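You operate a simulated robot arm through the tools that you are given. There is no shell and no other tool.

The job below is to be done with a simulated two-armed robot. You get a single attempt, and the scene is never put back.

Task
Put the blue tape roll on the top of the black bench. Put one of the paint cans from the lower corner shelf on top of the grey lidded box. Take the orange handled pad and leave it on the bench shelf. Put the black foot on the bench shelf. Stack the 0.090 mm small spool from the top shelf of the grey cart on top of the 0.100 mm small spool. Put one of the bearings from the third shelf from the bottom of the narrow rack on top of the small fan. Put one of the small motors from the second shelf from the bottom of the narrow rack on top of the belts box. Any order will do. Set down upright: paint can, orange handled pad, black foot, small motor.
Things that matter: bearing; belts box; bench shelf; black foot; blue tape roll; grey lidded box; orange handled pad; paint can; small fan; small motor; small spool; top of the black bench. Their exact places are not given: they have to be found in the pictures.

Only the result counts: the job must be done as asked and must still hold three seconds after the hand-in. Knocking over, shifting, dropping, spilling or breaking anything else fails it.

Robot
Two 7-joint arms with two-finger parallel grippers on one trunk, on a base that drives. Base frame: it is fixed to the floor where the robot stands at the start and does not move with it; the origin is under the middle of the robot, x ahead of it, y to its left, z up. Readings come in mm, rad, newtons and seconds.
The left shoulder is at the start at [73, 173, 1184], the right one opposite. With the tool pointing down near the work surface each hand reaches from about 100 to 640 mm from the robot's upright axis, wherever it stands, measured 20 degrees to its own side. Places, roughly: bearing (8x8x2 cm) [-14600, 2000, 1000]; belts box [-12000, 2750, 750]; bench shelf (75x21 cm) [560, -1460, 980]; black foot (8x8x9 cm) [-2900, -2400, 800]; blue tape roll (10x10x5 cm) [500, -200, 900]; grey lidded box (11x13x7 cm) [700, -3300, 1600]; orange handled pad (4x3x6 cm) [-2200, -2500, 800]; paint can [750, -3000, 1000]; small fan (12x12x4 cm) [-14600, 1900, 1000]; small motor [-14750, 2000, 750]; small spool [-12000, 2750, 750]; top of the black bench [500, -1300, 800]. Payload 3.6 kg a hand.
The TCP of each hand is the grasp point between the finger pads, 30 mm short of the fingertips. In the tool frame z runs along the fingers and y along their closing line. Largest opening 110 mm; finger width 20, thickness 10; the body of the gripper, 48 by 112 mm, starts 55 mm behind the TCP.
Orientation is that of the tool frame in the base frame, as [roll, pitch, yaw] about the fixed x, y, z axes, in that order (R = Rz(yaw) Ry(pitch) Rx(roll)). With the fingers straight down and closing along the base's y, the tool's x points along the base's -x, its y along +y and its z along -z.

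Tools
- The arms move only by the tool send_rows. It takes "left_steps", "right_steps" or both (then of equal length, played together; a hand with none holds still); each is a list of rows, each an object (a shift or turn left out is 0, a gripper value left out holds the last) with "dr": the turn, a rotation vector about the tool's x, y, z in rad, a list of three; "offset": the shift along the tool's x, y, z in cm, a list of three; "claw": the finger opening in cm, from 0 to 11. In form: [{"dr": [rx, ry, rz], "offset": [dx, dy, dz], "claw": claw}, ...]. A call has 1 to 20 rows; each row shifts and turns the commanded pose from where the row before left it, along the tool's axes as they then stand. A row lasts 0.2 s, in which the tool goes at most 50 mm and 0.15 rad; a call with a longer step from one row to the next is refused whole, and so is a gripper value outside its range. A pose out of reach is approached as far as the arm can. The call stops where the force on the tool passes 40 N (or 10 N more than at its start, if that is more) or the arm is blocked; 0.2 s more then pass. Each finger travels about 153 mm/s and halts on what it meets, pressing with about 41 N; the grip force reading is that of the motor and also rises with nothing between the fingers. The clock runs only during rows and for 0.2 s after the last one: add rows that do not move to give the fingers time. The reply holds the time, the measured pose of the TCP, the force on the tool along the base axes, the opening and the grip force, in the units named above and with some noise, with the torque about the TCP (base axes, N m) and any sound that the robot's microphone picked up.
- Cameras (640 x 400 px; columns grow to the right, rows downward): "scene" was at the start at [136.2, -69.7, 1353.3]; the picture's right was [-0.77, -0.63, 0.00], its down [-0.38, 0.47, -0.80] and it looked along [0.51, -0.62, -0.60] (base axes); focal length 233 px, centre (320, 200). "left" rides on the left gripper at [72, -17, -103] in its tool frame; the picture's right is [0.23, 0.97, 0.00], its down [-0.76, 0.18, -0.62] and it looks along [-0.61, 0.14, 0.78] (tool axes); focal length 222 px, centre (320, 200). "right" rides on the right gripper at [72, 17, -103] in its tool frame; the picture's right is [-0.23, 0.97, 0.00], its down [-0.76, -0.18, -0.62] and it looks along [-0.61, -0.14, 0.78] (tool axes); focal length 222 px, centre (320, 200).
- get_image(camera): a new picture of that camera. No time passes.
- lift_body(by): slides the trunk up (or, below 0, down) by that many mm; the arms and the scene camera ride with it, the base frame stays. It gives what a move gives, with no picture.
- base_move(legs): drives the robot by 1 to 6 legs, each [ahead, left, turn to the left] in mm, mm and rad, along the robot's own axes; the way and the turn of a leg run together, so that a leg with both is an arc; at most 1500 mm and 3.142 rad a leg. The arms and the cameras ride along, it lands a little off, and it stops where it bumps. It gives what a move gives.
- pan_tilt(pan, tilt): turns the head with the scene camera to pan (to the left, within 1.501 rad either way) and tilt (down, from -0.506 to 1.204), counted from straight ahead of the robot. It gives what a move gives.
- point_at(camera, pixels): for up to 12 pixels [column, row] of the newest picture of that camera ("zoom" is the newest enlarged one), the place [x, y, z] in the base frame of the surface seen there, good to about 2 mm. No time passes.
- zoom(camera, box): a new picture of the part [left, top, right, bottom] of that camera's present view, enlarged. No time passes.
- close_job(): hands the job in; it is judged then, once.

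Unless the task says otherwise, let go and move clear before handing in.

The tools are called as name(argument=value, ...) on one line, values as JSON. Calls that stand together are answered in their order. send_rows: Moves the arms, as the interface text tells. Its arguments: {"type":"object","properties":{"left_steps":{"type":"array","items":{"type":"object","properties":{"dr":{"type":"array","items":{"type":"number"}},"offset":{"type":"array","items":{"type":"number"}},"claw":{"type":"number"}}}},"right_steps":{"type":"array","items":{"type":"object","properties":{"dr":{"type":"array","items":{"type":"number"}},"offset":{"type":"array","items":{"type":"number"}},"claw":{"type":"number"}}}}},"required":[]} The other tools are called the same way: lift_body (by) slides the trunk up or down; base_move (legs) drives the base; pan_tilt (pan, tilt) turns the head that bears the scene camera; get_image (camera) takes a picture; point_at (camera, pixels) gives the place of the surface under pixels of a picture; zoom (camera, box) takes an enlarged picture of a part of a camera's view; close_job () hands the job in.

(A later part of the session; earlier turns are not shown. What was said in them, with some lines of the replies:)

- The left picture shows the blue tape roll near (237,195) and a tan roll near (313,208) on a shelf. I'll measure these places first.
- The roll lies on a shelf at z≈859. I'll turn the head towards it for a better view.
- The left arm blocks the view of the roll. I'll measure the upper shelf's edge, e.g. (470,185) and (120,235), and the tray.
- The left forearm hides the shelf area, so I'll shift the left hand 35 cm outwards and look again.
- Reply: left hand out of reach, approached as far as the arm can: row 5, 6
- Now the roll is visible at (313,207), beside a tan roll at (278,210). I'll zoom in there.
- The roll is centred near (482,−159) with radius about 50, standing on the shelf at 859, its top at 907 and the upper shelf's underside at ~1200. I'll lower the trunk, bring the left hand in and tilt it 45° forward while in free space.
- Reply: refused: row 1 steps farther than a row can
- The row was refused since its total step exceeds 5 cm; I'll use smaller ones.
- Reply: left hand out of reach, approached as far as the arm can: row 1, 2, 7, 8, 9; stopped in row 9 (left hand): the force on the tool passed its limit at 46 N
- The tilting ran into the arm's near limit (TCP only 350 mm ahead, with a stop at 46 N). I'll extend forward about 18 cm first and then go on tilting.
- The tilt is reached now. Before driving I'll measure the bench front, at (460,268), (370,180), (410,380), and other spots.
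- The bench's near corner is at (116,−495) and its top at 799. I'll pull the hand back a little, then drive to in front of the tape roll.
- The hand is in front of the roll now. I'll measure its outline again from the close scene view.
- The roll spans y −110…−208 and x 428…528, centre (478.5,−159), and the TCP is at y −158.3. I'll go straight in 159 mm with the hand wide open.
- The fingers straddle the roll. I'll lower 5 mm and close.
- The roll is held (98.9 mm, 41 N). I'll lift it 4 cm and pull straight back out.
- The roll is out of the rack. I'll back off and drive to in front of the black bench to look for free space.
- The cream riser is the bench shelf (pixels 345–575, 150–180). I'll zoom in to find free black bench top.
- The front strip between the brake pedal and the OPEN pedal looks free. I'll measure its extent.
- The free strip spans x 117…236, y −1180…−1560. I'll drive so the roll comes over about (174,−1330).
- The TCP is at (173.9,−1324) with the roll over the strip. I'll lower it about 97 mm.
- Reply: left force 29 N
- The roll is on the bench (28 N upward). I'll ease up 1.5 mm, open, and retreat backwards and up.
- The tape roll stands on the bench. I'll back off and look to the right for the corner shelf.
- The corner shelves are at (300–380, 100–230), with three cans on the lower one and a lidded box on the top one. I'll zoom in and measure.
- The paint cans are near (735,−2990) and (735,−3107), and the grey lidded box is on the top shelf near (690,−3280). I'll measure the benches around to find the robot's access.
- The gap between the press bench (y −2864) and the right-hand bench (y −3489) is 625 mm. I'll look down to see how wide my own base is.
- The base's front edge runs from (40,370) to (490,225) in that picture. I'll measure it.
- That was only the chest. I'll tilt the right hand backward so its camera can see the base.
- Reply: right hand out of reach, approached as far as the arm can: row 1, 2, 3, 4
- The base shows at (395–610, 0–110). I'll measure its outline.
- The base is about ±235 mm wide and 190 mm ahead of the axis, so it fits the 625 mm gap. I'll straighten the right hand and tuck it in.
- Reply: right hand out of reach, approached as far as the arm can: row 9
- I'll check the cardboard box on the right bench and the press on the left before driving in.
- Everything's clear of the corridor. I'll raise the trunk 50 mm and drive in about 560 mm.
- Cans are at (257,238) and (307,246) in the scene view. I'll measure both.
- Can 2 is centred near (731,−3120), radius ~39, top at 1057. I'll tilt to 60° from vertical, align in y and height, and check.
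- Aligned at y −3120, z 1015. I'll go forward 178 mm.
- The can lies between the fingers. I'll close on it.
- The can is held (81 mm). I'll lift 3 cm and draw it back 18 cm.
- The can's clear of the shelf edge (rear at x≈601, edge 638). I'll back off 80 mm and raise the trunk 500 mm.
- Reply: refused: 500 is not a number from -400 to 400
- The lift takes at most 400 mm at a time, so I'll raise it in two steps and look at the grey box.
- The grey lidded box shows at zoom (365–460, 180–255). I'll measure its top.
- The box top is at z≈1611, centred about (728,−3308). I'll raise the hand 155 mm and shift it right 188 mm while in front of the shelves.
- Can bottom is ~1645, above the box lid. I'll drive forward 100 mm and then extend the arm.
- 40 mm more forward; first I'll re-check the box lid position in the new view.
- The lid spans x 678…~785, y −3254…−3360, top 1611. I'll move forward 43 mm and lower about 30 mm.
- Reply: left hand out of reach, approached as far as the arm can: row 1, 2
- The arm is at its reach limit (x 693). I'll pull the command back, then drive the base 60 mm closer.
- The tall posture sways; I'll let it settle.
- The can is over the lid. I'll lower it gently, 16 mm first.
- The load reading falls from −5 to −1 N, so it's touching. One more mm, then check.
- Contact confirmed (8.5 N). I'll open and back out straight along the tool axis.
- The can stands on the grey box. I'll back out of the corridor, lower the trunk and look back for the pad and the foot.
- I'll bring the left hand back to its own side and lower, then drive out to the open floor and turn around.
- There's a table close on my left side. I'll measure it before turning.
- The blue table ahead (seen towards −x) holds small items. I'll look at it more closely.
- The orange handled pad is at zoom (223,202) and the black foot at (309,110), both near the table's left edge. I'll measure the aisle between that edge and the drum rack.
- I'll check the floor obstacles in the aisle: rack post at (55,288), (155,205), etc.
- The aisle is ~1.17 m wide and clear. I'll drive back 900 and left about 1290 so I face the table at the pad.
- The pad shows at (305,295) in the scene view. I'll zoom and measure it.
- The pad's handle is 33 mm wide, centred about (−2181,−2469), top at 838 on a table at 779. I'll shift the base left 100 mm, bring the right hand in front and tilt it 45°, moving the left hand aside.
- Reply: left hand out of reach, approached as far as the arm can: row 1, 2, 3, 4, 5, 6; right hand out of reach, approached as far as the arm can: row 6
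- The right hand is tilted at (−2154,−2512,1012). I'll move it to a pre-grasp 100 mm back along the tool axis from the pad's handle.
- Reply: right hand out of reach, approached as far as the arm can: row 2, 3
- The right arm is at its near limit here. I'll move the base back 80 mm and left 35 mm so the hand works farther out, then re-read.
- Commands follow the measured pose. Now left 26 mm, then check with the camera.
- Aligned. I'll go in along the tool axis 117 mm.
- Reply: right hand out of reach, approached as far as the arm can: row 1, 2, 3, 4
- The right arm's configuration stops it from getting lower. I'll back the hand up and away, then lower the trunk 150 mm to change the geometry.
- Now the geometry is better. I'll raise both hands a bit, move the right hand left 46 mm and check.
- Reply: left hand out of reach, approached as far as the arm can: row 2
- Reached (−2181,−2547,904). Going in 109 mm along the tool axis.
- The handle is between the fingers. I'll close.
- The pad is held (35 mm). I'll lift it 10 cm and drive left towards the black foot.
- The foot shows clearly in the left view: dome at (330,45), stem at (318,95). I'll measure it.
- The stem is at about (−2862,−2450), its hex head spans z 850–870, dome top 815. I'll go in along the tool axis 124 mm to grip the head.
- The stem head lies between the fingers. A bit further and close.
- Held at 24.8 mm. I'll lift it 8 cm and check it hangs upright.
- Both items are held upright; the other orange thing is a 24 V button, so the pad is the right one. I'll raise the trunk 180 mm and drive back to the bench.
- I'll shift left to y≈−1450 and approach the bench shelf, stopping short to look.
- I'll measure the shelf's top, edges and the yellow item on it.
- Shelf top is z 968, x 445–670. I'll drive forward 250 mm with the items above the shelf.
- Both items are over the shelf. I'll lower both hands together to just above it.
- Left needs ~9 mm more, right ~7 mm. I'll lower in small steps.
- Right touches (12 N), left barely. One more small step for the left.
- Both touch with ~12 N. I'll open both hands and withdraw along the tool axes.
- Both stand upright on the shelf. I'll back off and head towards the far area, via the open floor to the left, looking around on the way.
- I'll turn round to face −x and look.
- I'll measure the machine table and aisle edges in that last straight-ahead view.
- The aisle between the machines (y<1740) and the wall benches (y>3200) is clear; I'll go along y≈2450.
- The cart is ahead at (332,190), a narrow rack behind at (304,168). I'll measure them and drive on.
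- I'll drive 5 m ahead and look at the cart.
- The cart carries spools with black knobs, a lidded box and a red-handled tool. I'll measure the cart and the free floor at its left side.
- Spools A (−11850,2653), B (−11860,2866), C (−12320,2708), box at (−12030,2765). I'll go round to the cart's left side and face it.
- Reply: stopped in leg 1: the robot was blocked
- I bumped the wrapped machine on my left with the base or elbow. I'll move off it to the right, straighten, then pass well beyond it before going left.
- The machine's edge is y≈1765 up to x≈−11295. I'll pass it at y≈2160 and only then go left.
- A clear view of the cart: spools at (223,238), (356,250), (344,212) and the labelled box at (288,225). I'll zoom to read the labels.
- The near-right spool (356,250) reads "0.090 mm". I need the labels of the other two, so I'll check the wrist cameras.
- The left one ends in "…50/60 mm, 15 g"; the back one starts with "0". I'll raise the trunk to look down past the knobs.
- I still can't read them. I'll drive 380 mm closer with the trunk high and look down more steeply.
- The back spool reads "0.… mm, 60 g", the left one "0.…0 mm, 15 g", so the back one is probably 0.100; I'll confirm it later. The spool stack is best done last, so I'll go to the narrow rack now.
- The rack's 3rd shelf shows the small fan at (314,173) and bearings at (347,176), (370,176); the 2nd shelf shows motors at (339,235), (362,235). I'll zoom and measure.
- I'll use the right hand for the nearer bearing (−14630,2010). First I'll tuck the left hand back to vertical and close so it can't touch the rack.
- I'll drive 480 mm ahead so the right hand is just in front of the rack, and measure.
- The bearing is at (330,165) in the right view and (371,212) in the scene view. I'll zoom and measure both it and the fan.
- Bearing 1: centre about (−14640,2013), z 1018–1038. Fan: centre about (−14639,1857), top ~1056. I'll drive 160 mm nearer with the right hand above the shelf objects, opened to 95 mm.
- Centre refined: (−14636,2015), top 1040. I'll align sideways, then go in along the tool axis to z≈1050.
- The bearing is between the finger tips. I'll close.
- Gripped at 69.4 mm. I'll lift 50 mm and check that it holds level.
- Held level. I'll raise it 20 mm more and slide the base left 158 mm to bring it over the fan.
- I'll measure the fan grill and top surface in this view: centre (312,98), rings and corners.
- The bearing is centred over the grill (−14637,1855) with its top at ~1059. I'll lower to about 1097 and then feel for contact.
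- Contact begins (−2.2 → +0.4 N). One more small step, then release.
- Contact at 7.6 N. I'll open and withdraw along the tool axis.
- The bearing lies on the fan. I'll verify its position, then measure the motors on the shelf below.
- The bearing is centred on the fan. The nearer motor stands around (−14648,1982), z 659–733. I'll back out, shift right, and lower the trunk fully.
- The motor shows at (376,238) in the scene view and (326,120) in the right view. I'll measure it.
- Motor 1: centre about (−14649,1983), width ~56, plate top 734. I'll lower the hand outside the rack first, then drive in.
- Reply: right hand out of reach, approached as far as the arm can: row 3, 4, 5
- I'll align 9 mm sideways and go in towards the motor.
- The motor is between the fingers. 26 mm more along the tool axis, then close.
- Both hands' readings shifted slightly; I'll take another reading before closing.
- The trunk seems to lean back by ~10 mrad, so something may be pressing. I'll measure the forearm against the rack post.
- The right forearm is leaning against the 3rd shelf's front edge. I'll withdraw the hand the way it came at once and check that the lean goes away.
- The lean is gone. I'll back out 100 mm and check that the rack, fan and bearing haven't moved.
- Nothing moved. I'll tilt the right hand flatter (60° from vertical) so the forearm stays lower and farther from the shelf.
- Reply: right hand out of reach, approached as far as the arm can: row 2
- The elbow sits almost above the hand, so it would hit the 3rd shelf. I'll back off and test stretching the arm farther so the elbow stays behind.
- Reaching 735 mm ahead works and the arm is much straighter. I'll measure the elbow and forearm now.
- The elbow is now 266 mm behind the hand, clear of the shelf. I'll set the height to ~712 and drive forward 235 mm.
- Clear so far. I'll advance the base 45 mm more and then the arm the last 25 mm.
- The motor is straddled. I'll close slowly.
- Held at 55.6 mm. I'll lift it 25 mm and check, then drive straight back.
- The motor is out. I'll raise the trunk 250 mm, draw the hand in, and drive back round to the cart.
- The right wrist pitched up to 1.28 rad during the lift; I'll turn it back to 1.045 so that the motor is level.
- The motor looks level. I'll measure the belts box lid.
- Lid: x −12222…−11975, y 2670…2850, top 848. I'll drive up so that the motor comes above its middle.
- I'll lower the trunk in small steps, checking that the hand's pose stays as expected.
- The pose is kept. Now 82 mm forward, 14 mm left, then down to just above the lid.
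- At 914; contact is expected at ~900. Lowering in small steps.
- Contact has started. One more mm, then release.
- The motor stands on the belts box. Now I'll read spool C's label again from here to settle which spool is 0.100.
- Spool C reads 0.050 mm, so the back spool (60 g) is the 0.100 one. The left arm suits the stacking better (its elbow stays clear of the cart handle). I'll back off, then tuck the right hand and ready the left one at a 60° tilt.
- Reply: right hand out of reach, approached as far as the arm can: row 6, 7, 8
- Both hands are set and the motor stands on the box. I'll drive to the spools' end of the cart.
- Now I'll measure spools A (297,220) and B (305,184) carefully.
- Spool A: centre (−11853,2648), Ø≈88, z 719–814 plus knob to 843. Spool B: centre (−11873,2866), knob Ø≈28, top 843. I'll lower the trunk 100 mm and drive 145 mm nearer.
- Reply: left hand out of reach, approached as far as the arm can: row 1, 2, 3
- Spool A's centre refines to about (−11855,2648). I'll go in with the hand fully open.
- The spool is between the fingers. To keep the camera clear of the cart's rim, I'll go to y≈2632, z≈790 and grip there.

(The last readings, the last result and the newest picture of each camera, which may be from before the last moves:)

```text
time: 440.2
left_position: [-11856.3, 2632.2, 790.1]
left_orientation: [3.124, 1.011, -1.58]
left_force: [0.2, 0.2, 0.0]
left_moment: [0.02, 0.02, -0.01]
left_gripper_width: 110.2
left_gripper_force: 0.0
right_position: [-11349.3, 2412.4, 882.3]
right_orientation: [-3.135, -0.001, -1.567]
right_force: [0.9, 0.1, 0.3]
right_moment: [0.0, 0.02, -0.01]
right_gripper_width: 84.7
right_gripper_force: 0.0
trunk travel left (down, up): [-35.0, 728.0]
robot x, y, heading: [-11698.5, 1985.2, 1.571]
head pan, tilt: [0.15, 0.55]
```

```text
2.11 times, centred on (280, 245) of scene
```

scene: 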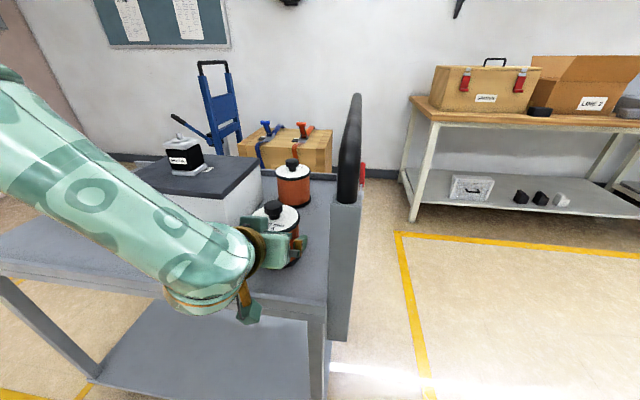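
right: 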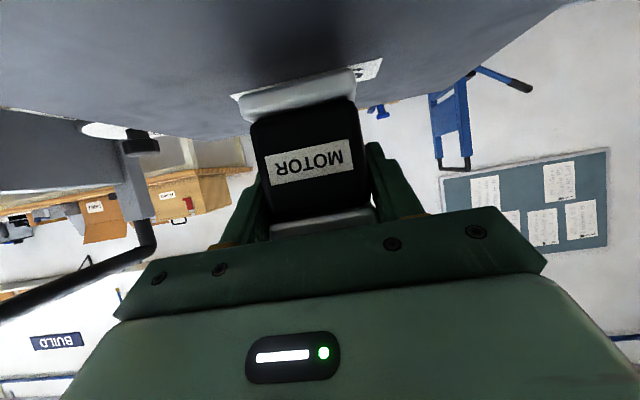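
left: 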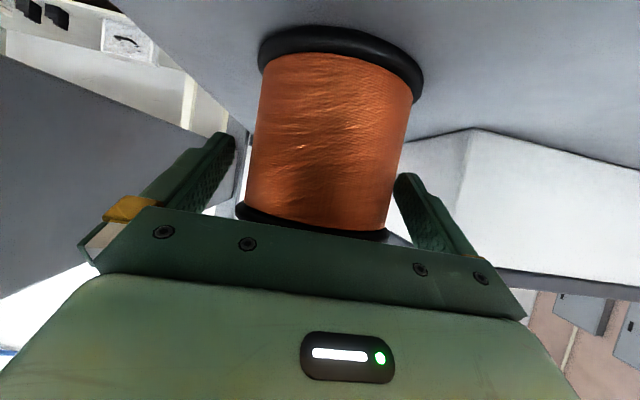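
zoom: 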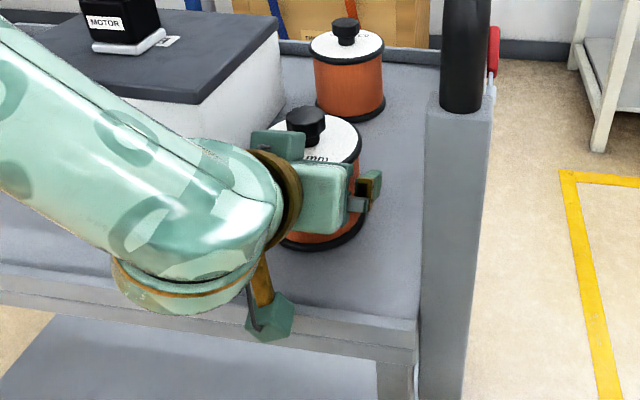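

The spool is well between the fingers. I'll close.

send_rows(left_steps=[{"claw": 9.8}, {"claw": 9}, {"claw": 8.2}, {"claw": 7.5}, {"claw": 7.5}, {}])

get_image(camera="left")

```text
time: 441.6
left_position: [-11856.7, 2632.9, 790.5]
left_orientation: [3.127, 1.01, -1.579]
left_force: [-4.2, 0.7, 1.3]
left_moment: [0.05, -0.27, 0.12]
left_gripper_width: 99.4
left_gripper_force: 41.2
right_position: [-11348.0, 2411.4, 884.2]
right_orientation: [-3.134, -0.002, -1.568]
right_force: [-0.9, -0.1, 0.4]
right_moment: [0.04, -0.03, 0.03]
right_gripper_width: 85.1
right_gripper_force: 0.0
trunk travel left (down, up): [-35.0, 728.0]
robot x, y, heading: [-11698.9, 1980.5, 1.579]
head pan, tilt: [0.15, 0.55]
```

```text
taken
```

left: 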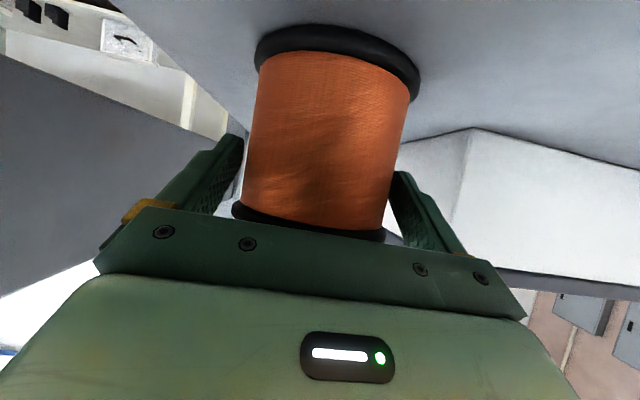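

It stopped at 99.4 mm, so the spool is wider than I estimated or something else is touching. I'll lift 10 mm and check that it comes along evenly.

send_rows(left_steps=[{"offset": [-0.42, 0, -0.26]}, {"offset": [-0.42, 0, -0.26]}, {}, {}])

get_image(camera="left")

zoom(camera="scene", box=[220, 170, 340, 290])

```text
time: 442.6
left_position: [-11856.8, 2633.3, 798.8]
left_orientation: [3.128, 1.013, -1.58]
left_force: [0.4, -0.2, -11.1]
left_moment: [-0.24, 0.0, -0.01]
left_gripper_width: 99.4
left_gripper_force: 41.3
right_position: [-11348.5, 2410.4, 882.9]
right_orientation: [-3.133, -0.003, -1.568]
right_force: [-0.8, 0.8, -0.1]
right_moment: [-0.04, 0.01, -0.01]
right_gripper_width: 85.0
right_gripper_force: 0.0
trunk travel left (down, up): [-35.0, 728.0]
robot x, y, heading: [-11697.7, 1979.0, 1.574]
head pan, tilt: [0.15, 0.55]
```

```text
taken
```

left: 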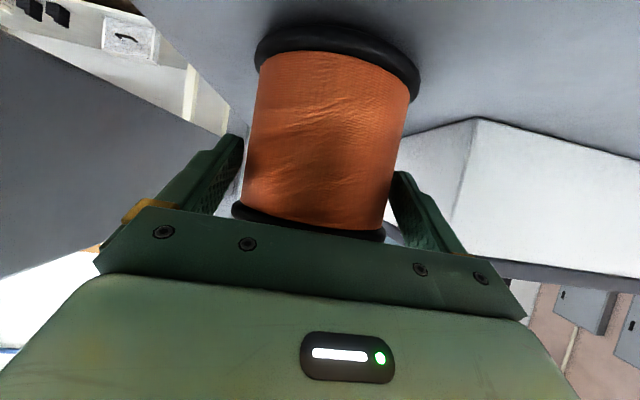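

```text
3.33 times, centred on (280, 230) of scene
```

zoom: 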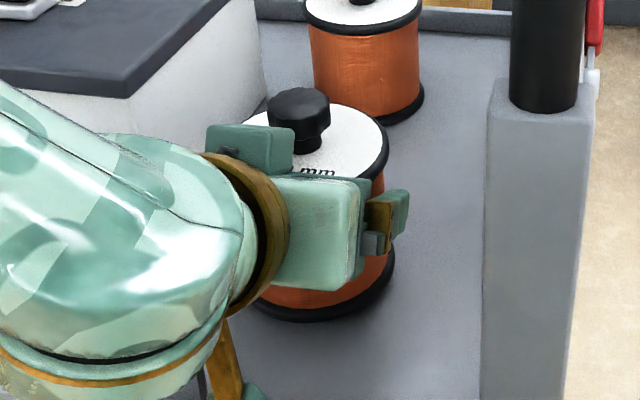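

It comes along (11 N load). I'll raise it 140 mm so that its bottom clears B's knob.

send_rows(left_steps=[{"offset": [-2.12, 0, -1.32]}, {"offset": [-2.12, 0, -1.32]}, {"offset": [-2.55, 0, -1.59]}, {"offset": [-2.55, 0, -1.59]}, {"offset": [-2.55, 0, -1.59]}, {}, {}])

get_image(camera="scene")

get_image(camera="left")

```text
time: 444.2
left_position: [-11854.7, 2633.3, 938.7]
left_orientation: [3.13, 1.013, -1.578]
left_force: [-0.1, 0.2, -11.6]
left_moment: [-0.24, -0.01, 0.0]
left_gripper_width: 99.5
left_gripper_force: 40.9
right_position: [-11348.9, 2413.1, 883.7]
right_orientation: [-3.132, -0.003, -1.568]
right_force: [-0.1, -0.6, -0.4]
right_moment: [0.01, 0.0, 0.0]
right_gripper_width: 84.8
right_gripper_force: 0.0
trunk travel left (down, up): [-35.0, 728.0]
robot x, y, heading: [-11698.1, 1985.7, 1.573]
head pan, tilt: [0.15, 0.55]
```

```text
taken
```

scene: 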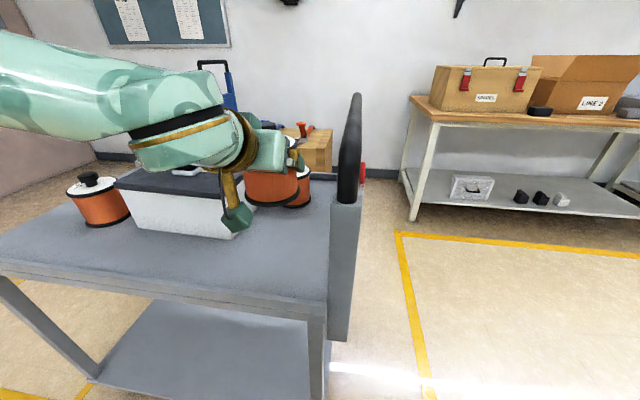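

```text
taken
```

left: 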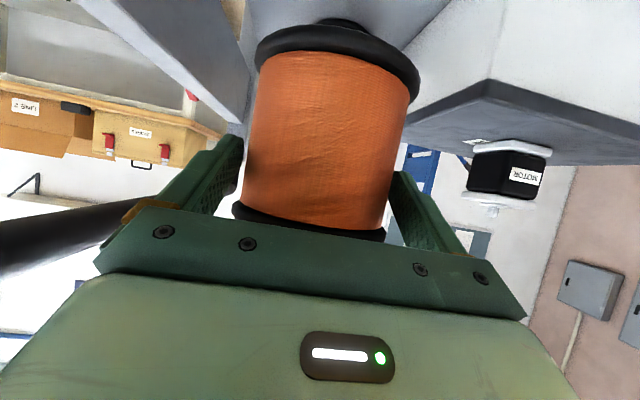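

Fitting the circles puts A's centre at (−11857,2653), matching the grip, and B's at (−11875.5,2869). A's centre lies 20 mm ahead of the TCP, so the target TCP is (−11875.5,2849). I'll drive 140 mm forward first.

base_move(legs=[[140, 12, 0]])

send_rows(left_steps=[{}, {}, {}])

pan_tilt(pan=0.15, tilt=0.75)

get_image(camera="scene")

get_image(camera="left")

```text
time: 445.5
left_position: [-11869.7, 2775.8, 937.0]
left_orientation: [3.126, 1.01, -1.577]
left_force: [0.9, 0.8, -12.3]
left_moment: [-0.24, 0.01, 0.03]
left_gripper_width: 99.4
left_gripper_force: 40.8
right_position: [-11362.1, 2556.1, 881.8]
right_orientation: [-3.134, -0.007, -1.567]
right_force: [0.3, 0.7, 0.3]
right_moment: [-0.04, -0.06, 0.02]
right_gripper_width: 85.1
right_gripper_force: 0.0
trunk travel left (down, up): [-35.0, 728.0]
robot x, y, heading: [-11713.6, 2123.0, 1.578]
head pan, tilt: [0.15, 0.55]
```

```text
time: 446.3
left_position: [-11868.3, 2774.0, 938.4]
left_orientation: [3.127, 1.012, -1.577]
left_force: [0.6, -0.6, -11.2]
left_moment: [-0.26, 0.01, 0.03]
left_gripper_width: 99.1
left_gripper_force: 40.7
right_position: [-11361.1, 2554.5, 882.4]
right_orientation: [-3.136, -0.002, -1.563]
right_force: [0.1, 0.2, 0.4]
right_moment: [0.03, 0.04, 0.01]
right_gripper_width: 84.8
right_gripper_force: 0.0
trunk travel left (down, up): [-35.0, 728.0]
robot x, y, heading: [-11708.3, 2124.8, 1.576]
head pan, tilt: [0.15, 0.55]
```

```text
time: 447.0
left_position: [-11868.5, 2774.1, 937.8]
left_orientation: [3.127, 1.012, -1.579]
left_force: [0.2, 0.7, -11.5]
left_moment: [-0.25, 0.0, -0.02]
left_gripper_width: 99.1
left_gripper_force: 40.8
right_position: [-11362.3, 2554.8, 882.4]
right_orientation: [-3.134, -0.003, -1.566]
right_force: [0.1, -0.9, 0.1]
right_moment: [0.02, -0.02, 0.02]
right_gripper_width: 85.0
right_gripper_force: 0.2
trunk travel left (down, up): [-35.0, 728.0]
robot x, y, heading: [-11713.1, 2125.3, 1.575]
head pan, tilt: [0.15, 0.75]
```

```text
taken
```

scene: 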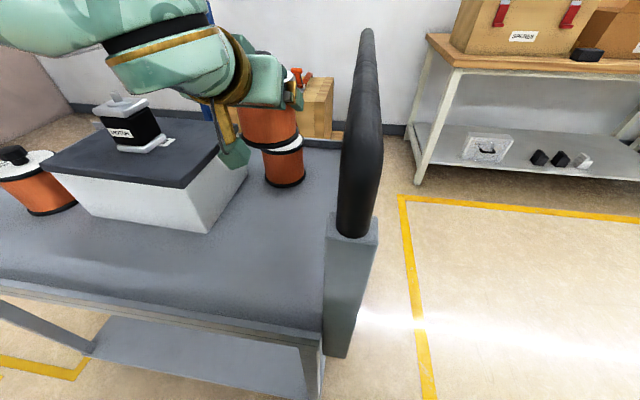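

```text
taken
```

left: 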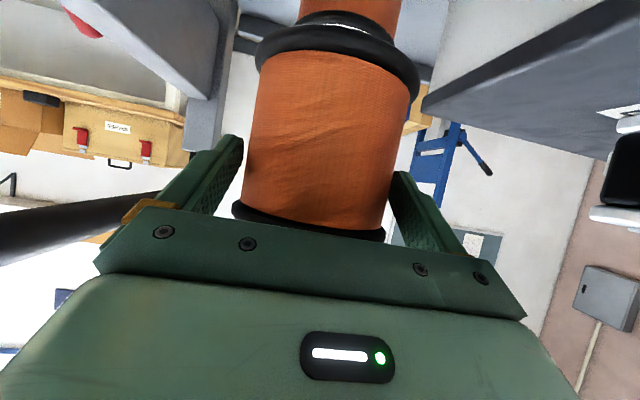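

B is now visible just beyond A. I'll zoom and refine B's position.

zoom(camera="scene", box=[225, 95, 325, 195])

point_at(camera="zoom", pixels=[[180, 235], [310, 235], [240, 250], [240, 220], [240, 300], [180, 300], [310, 300], [300, 215], [315, 190], [220, 205], [290, 225], [200, 310]])

```text
4.00 times, centred on (275, 145) of scene
```

zoom: 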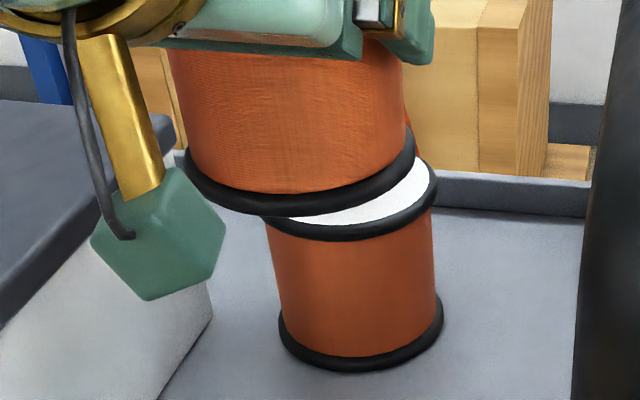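

```text
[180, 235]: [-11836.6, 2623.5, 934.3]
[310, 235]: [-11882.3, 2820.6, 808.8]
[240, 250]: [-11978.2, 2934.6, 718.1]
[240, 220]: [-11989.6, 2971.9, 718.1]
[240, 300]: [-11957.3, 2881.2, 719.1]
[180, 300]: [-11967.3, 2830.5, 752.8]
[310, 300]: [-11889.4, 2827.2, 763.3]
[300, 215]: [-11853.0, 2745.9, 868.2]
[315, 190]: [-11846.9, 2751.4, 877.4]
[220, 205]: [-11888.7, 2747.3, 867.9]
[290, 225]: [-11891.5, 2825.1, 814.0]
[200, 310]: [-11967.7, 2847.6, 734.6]
```

point_at(camera="zoom", pixels=[[275, 260], [285, 300], [430, 260], [433, 300], [360, 280], [400, 300], [320, 320], [360, 235], [425, 200], [430, 185], [300, 232], [395, 280]])

point_at(camera="zoom", pixels=[[180, 100], [400, 100], [290, 120], [240, 130], [350, 120], [185, 170], [405, 150], [300, 205], [230, 195], [370, 190], [410, 140], [195, 180]])

```text
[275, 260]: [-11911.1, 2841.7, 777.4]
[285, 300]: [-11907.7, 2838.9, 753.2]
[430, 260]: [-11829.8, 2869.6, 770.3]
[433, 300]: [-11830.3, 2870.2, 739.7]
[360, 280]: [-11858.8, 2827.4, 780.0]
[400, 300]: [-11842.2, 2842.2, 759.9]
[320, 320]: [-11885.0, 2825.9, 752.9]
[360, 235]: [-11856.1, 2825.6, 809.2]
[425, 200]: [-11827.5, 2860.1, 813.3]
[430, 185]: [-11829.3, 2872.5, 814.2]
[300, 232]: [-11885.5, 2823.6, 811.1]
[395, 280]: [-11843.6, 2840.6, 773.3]
```

```text
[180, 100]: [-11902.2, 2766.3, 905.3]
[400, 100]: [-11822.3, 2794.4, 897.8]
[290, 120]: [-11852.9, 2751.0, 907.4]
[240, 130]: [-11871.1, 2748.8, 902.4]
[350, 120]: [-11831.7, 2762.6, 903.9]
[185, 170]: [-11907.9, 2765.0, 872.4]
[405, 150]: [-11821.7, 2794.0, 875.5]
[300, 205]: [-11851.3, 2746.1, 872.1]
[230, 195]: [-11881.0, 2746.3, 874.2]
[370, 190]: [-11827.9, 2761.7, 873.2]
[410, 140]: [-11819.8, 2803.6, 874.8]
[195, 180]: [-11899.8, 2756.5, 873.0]
```

From the same view, B's centre is offset from A's by (−9.4,+77.1) mm. I'll move A exactly that much.

send_rows(left_steps=[{"offset": [-1.02, 0.25, 1.63]}, {"offset": [-1.02, 0.25, 1.63]}, {"offset": [-1.02, 0.25, 1.63]}, {"offset": [-1.03, 0.24, 1.65]}, {}, {}, {}])

zoom(camera="scene", box=[225, 75, 325, 195])

get_image(camera="left")

```text
time: 448.6
left_position: [-11878.1, 2852.5, 937.3]
left_orientation: [3.129, 1.012, -1.578]
left_force: [-0.8, 0.3, -11.9]
left_moment: [-0.24, -0.04, -0.04]
left_gripper_width: 99.2
left_gripper_force: 40.9
right_position: [-11359.9, 2554.2, 882.7]
right_orientation: [-3.133, -0.003, -1.566]
right_force: [-0.1, 0.6, -0.1]
right_moment: [0.01, -0.01, 0.01]
right_gripper_width: 85.1
right_gripper_force: 0.1
trunk travel left (down, up): [-35.0, 728.0]
robot x, y, heading: [-11712.3, 2125.0, 1.576]
head pan, tilt: [0.15, 0.75]
```

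```text
3.33 times, centred on (275, 135) of scene
```

zoom: 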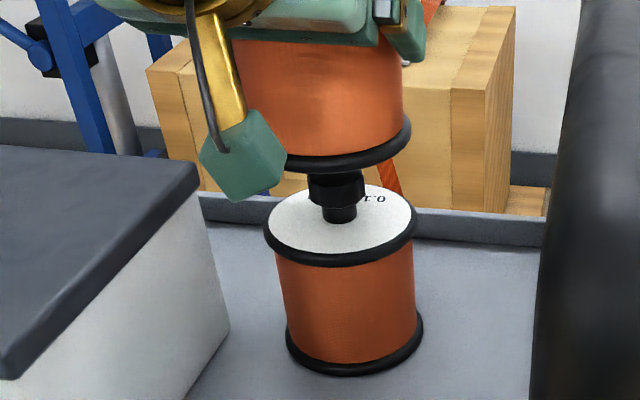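

```text
taken
```

left: 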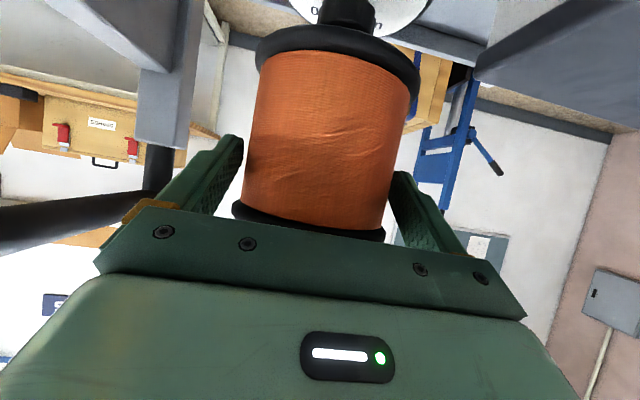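

The label of B now shows "0.1…", which confirms it. I'll check the alignment by measuring both spools again.

point_at(camera="zoom", pixels=[[290, 120], [330, 125], [370, 120], [400, 90], [405, 110], [260, 100], [320, 165], [290, 155], [370, 160], [395, 145], [300, 135], [350, 140]])

point_at(camera="zoom", pixels=[[280, 290], [345, 310], [300, 300], [380, 310], [410, 280], [395, 300], [285, 270], [412, 260], [315, 195], [340, 200], [360, 190], [338, 175]])

```text
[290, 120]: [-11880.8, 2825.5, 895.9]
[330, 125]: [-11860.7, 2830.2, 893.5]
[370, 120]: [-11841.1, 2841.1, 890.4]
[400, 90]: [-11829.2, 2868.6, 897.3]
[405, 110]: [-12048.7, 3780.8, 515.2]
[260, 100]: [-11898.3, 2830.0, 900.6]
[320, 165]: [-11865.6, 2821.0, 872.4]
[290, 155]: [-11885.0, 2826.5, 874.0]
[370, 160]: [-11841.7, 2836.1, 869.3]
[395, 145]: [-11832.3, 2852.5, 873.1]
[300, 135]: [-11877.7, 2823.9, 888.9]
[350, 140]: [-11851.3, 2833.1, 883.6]
```

```text
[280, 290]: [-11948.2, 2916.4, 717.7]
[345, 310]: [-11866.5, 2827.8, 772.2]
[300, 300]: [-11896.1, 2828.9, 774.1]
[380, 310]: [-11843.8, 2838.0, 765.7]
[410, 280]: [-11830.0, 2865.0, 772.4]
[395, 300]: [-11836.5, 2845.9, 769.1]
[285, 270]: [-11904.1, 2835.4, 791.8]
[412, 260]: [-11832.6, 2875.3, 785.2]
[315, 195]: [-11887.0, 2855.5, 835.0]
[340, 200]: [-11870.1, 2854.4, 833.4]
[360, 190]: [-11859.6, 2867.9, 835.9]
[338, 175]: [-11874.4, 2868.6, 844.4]
```

The two are aligned within about 2 mm. Lowering 17 mm, then gently to contact.

send_rows(left_steps=[{"offset": [0.72, 0, 0.45]}, {"offset": [0.72, 0, 0.45]}, {}, {}])

zoom(camera="scene", box=[225, 75, 325, 195])

```text
time: 449.6
left_position: [-11878.4, 2850.7, 920.6]
left_orientation: [3.127, 1.012, -1.578]
left_force: [-0.2, -0.1, -11.7]
left_moment: [-0.26, 0.04, -0.01]
left_gripper_width: 99.2
left_gripper_force: 41.5
right_position: [-11363.0, 2554.2, 882.3]
right_orientation: [-3.135, -0.003, -1.567]
right_force: [-0.2, -0.4, -0.6]
right_moment: [-0.01, 0.01, -0.02]
right_gripper_width: 84.9
right_gripper_force: 0.0
trunk travel left (down, up): [-35.0, 728.0]
robot x, y, heading: [-11713.4, 2123.0, 1.577]
head pan, tilt: [0.15, 0.75]
```

```text
3.33 times, centred on (275, 135) of scene
```

zoom: 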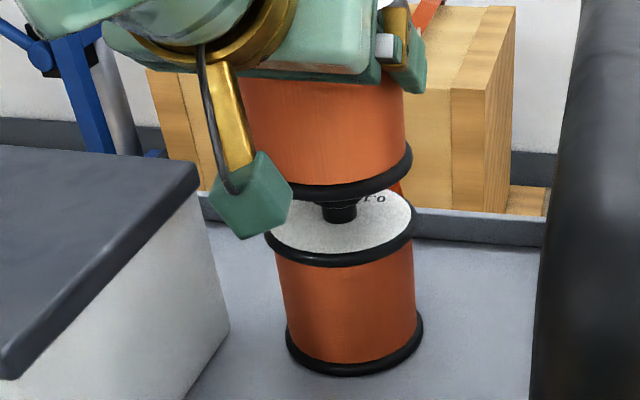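

send_rows(left_steps=[{"offset": [0.25, 0, 0.16]}, {}, {}])

send_rows(left_steps=[{"offset": [0.17, 0, 0.11]}, {}, {}])

send_rows(left_steps=[{"offset": [0.17, 0, 0.11]}, {}, {}])

```text
time: 450.4
left_position: [-11878.7, 2852.5, 917.2]
left_orientation: [3.127, 1.012, -1.577]
left_force: [-0.7, 1.0, -12.2]
left_moment: [-0.22, -0.02, 0.03]
left_gripper_width: 99.1
left_gripper_force: 40.7
right_position: [-11360.9, 2555.3, 882.3]
right_orientation: [-3.135, -0.002, -1.564]
right_force: [-0.5, 0.2, 0.6]
right_moment: [0.04, 0.0, -0.03]
right_gripper_width: 84.9
right_gripper_force: 0.0
trunk travel left (down, up): [-35.0, 728.0]
robot x, y, heading: [-11709.2, 2121.6, 1.57]
head pan, tilt: [0.15, 0.75]
```

```text
time: 451.2
left_position: [-11878.5, 2852.1, 916.2]
left_orientation: [3.127, 1.013, -1.578]
left_force: [0.0, 0.4, -12.3]
left_moment: [-0.24, 0.0, -0.01]
left_gripper_width: 99.3
left_gripper_force: 41.3
right_position: [-11361.6, 2554.4, 883.1]
right_orientation: [-3.135, -0.003, -1.566]
right_force: [-0.2, 0.8, -0.3]
right_moment: [-0.01, -0.01, 0.01]
right_gripper_width: 85.1
right_gripper_force: 0.0
trunk travel left (down, up): [-35.0, 728.0]
robot x, y, heading: [-11710.7, 2121.4, 1.576]
head pan, tilt: [0.15, 0.75]
```

```text
time: 452.0
left_position: [-11879.2, 2852.0, 915.4]
left_orientation: [3.13, 1.013, -1.578]
left_force: [-0.7, 2.7, -6.0]
left_moment: [0.0, -0.04, 0.05]
left_gripper_width: 99.3
left_gripper_force: 40.8
right_position: [-11362.0, 2554.0, 882.5]
right_orientation: [-3.136, -0.004, -1.567]
right_force: [0.5, 0.2, -0.6]
right_moment: [-0.01, 0.02, -0.03]
right_gripper_width: 84.8
right_gripper_force: 0.0
trunk travel left (down, up): [-35.0, 728.0]
robot x, y, heading: [-11712.2, 2122.7, 1.574]
head pan, tilt: [0.15, 0.75]
```

Contact begins exactly where B's knob top should be (−12 → −6 N). A little further to transfer the weight.

send_rows(left_steps=[{"offset": [0.08, 0, 0.05]}, {}, {}, {}])

zoom(camera="scene", box=[225, 75, 325, 195])

point_at(camera="zoom", pixels=[[290, 150], [330, 150], [370, 145], [400, 115], [260, 120], [350, 120], [345, 310], [300, 300], [380, 310], [410, 280], [395, 300], [285, 270]])

```text
time: 453.0
left_position: [-11878.1, 2851.4, 915.7]
left_orientation: [3.13, 1.016, -1.576]
left_force: [-2.2, 3.3, 3.7]
left_moment: [0.08, -0.04, 0.02]
left_gripper_width: 99.3
left_gripper_force: 40.9
right_position: [-11360.5, 2554.3, 883.5]
right_orientation: [-3.135, -0.003, -1.566]
right_force: [0.3, 0.4, -0.4]
right_moment: [-0.03, 0.01, -0.04]
right_gripper_width: 84.9
right_gripper_force: 0.0
trunk travel left (down, up): [-35.0, 728.0]
robot x, y, heading: [-11710.0, 2120.8, 1.573]
head pan, tilt: [0.15, 0.75]
```

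```text
3.33 times, centred on (275, 135) of scene
```

zoom: 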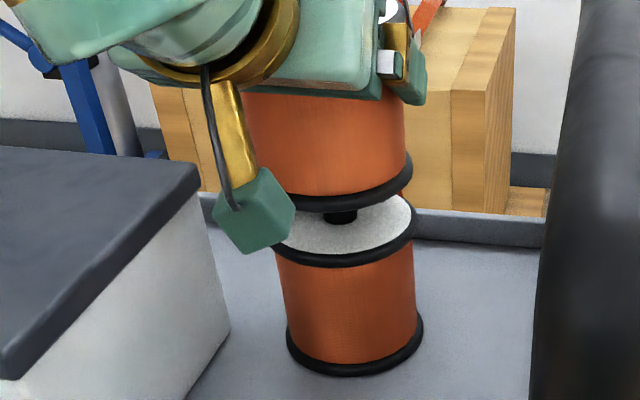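

```text
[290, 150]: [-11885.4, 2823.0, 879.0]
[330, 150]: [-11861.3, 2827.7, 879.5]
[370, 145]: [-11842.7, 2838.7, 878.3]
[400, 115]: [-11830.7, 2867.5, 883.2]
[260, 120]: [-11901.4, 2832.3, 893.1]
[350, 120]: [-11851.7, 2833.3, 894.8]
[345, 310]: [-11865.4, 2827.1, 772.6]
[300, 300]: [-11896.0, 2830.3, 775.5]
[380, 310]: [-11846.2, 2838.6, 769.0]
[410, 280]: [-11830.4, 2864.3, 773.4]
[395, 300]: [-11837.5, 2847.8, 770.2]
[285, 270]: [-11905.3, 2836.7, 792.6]
```

Still aligned within 2 mm, with its weight on the knob. I'll open in small steps to full width and back straight out horizontally.

send_rows(left_steps=[{"claw": 9.95}, {"claw": 10.05}, {"claw": 10.3}, {"claw": 10.6}, {"claw": 11}, {}, {}])

get_image(camera="left")

zoom(camera="scene", box=[225, 75, 325, 195])

```text
time: 454.6
left_position: [-11879.0, 2851.4, 914.4]
left_orientation: [3.127, 1.015, -1.576]
left_force: [-0.6, 0.5, -0.4]
left_moment: [-0.03, 0.02, 0.03]
left_gripper_width: 109.9
left_gripper_force: 0.1
right_position: [-11362.0, 2554.5, 883.5]
right_orientation: [-3.134, -0.002, -1.565]
right_force: [-0.6, 0.3, 0.0]
right_moment: [0.0, 0.01, 0.0]
right_gripper_width: 85.2
right_gripper_force: 0.0
trunk travel left (down, up): [-35.0, 728.0]
robot x, y, heading: [-11709.1, 2122.8, 1.574]
head pan, tilt: [0.15, 0.75]
```

```text
taken
```

left: 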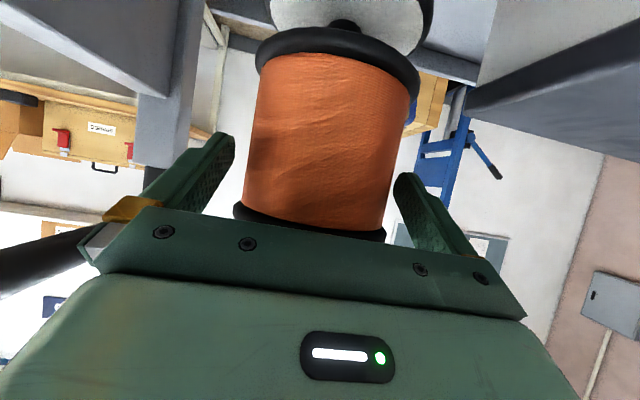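

```text
3.33 times, centred on (275, 135) of scene
```

zoom: 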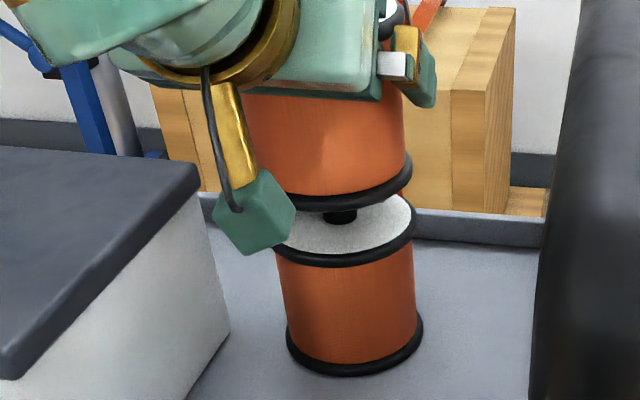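

The stack stands. Before withdrawing I'll look closely at the gaps on both sides.

zoom(camera="left", box=[200, 100, 290, 240])

zoom(camera="left", box=[360, 100, 450, 260])

```text
2.86 times, centred on (245, 170) of left
```

zoom: 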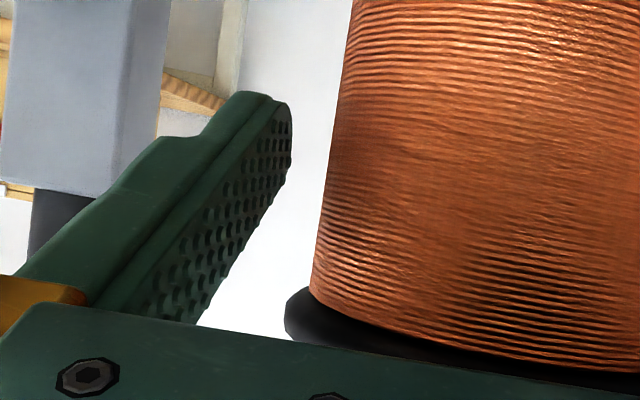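

```text
2.50 times, centred on (405, 180) of left
```

zoom: 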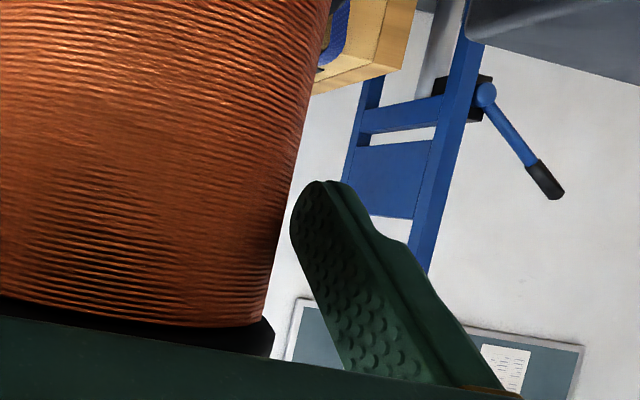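

There's clearance on both sides. I'll back out horizontally, slowly at first.

send_rows(left_steps=[{"offset": [0.27, 0, -0.42]}, {"offset": [0.53, 0, -0.85]}, {"offset": [0.8, 0, -1.27]}, {"offset": [1.06, 0, -1.7]}, {"offset": [1.06, 0, -1.7]}, {"offset": [1.06, 0, -1.7]}, {"offset": [1.06, 0, -1.7]}, {}])

get_image(camera="left")

get_image(camera="scene")

```text
time: 456.4
left_position: [-11878.4, 2741.1, 913.3]
left_orientation: [3.127, 1.014, -1.579]
left_force: [-0.2, -0.1, 0.2]
left_moment: [0.0, -0.01, -0.02]
left_gripper_width: 110.1
left_gripper_force: 0.1
right_position: [-11361.4, 2553.6, 883.8]
right_orientation: [-3.134, -0.002, -1.563]
right_force: [-0.5, -0.2, 0.5]
right_moment: [0.0, -0.01, 0.0]
right_gripper_width: 85.1
right_gripper_force: 0.0
trunk travel left (down, up): [-35.0, 728.0]
robot x, y, heading: [-11711.9, 2123.8, 1.571]
head pan, tilt: [0.15, 0.75]
```

```text
taken
```

left: 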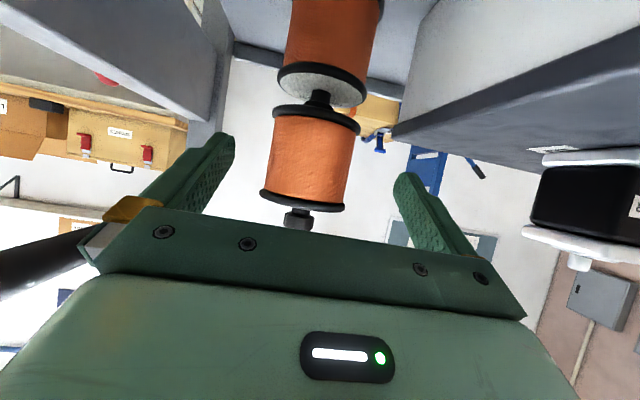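

```text
taken
```

scene: 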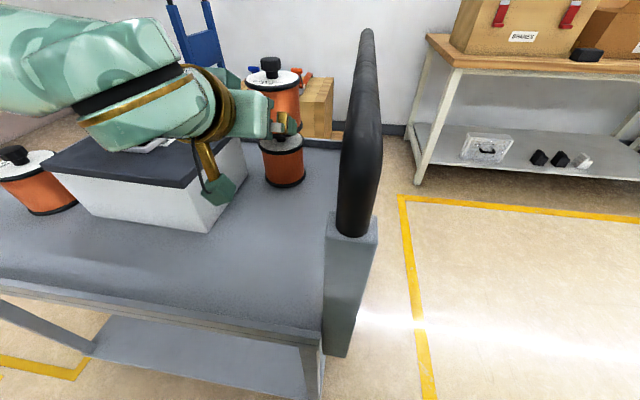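

The stack stands. I'll back the robot away and take a final look.

base_move(legs=[[-300, 0, 0]])

pan_tilt(pan=0.2, tilt=0.5)

get_image(camera="scene")

get_image(camera="left")

```text
time: 458.5
left_position: [-11878.0, 2440.1, 914.0]
left_orientation: [3.128, 1.015, -1.578]
left_force: [0.2, 0.1, 0.5]
left_moment: [0.0, -0.03, 0.0]
left_gripper_width: 109.8
left_gripper_force: 0.1
right_position: [-11360.4, 2251.1, 884.4]
right_orientation: [-3.133, -0.002, -1.565]
right_force: [0.7, -0.5, 0.0]
right_moment: [-0.02, 0.03, 0.01]
right_gripper_width: 85.1
right_gripper_force: 0.0
trunk travel left (down, up): [-35.0, 728.0]
robot x, y, heading: [-11711.3, 1823.8, 1.574]
head pan, tilt: [0.15, 0.75]
```

```text
time: 459.3
left_position: [-11878.0, 2440.2, 913.5]
left_orientation: [3.128, 1.014, -1.576]
left_force: [0.4, 0.2, 0.4]
left_moment: [0.01, 0.03, 0.03]
left_gripper_width: 110.0
left_gripper_force: 0.0
right_position: [-11360.9, 2253.1, 884.3]
right_orientation: [-3.134, -0.002, -1.566]
right_force: [-0.6, 0.6, -1.1]
right_moment: [0.04, -0.01, -0.04]
right_gripper_width: 85.0
right_gripper_force: 0.1
trunk travel left (down, up): [-35.0, 728.0]
robot x, y, heading: [-11709.2, 1825.1, 1.58]
head pan, tilt: [0.201, 0.499]
```

```text
taken
```

scene: 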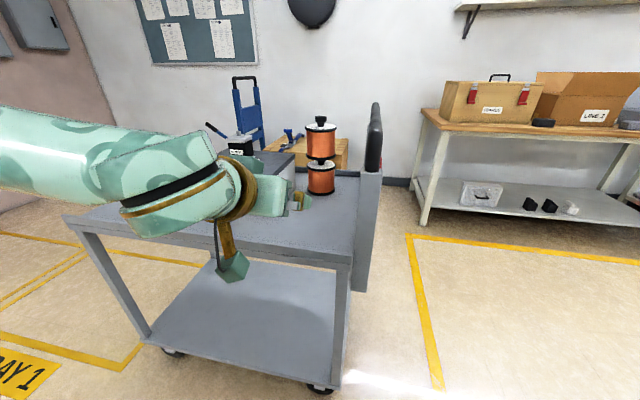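

```text
taken
```

left: 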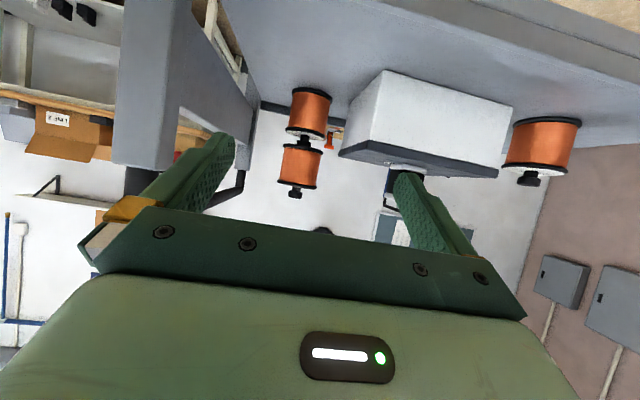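

The spools stand stacked, the motor stands on the belts box, and the bearing, can, pad, foot and tape were each seen in place. Both hands are empty and clear, so I'll hand in.

One contact along the way: I bumped the wrapped machine beside the aisle with the base. I couldn't check whether it shifted.

close_job()

```text
The job is handed in.
```

I finished all seven placements and handed the job in. The one doubt is a bump I made into a machine along the way.

| Item | Where it is now | Seen after release |
|---|---|---|
| Blue tape roll | Front strip of the black bench top | Lying flat |
| Paint can | On the grey lidded box, top corner shelf | Upright |
| Orange handled pad | Bench shelf | Upright |
| Black foot | Bench shelf | Upright |
| 0.090 mm spool | On the 0.100 mm spool, on the grey cart | Standing on the lower spool's knob, centred to within about 2 mm |
| Bearing | On the small fan, narrow rack | Centred on the fan grill |
| Small motor | On the belts box, on the cart | Upright |

- **Which spool is 0.100 mm:** I only saw "0.1…" and "60 g" on the lower spool's label. The third spool reads 0.050 mm, so I took this one as the 0.100.
- **Contacts:** Two things were touched on the way:
  - **Machine:** the base or left elbow bumped the plastic-wrapped machine beside the aisle near the cart. I had no earlier measurement of it, so I can't tell whether it shifted.
  - **Rack:** the right forearm leaned briefly on the front edge of the narrow rack's third shelf. I measured the shelf and fan afterwards and they had not moved.
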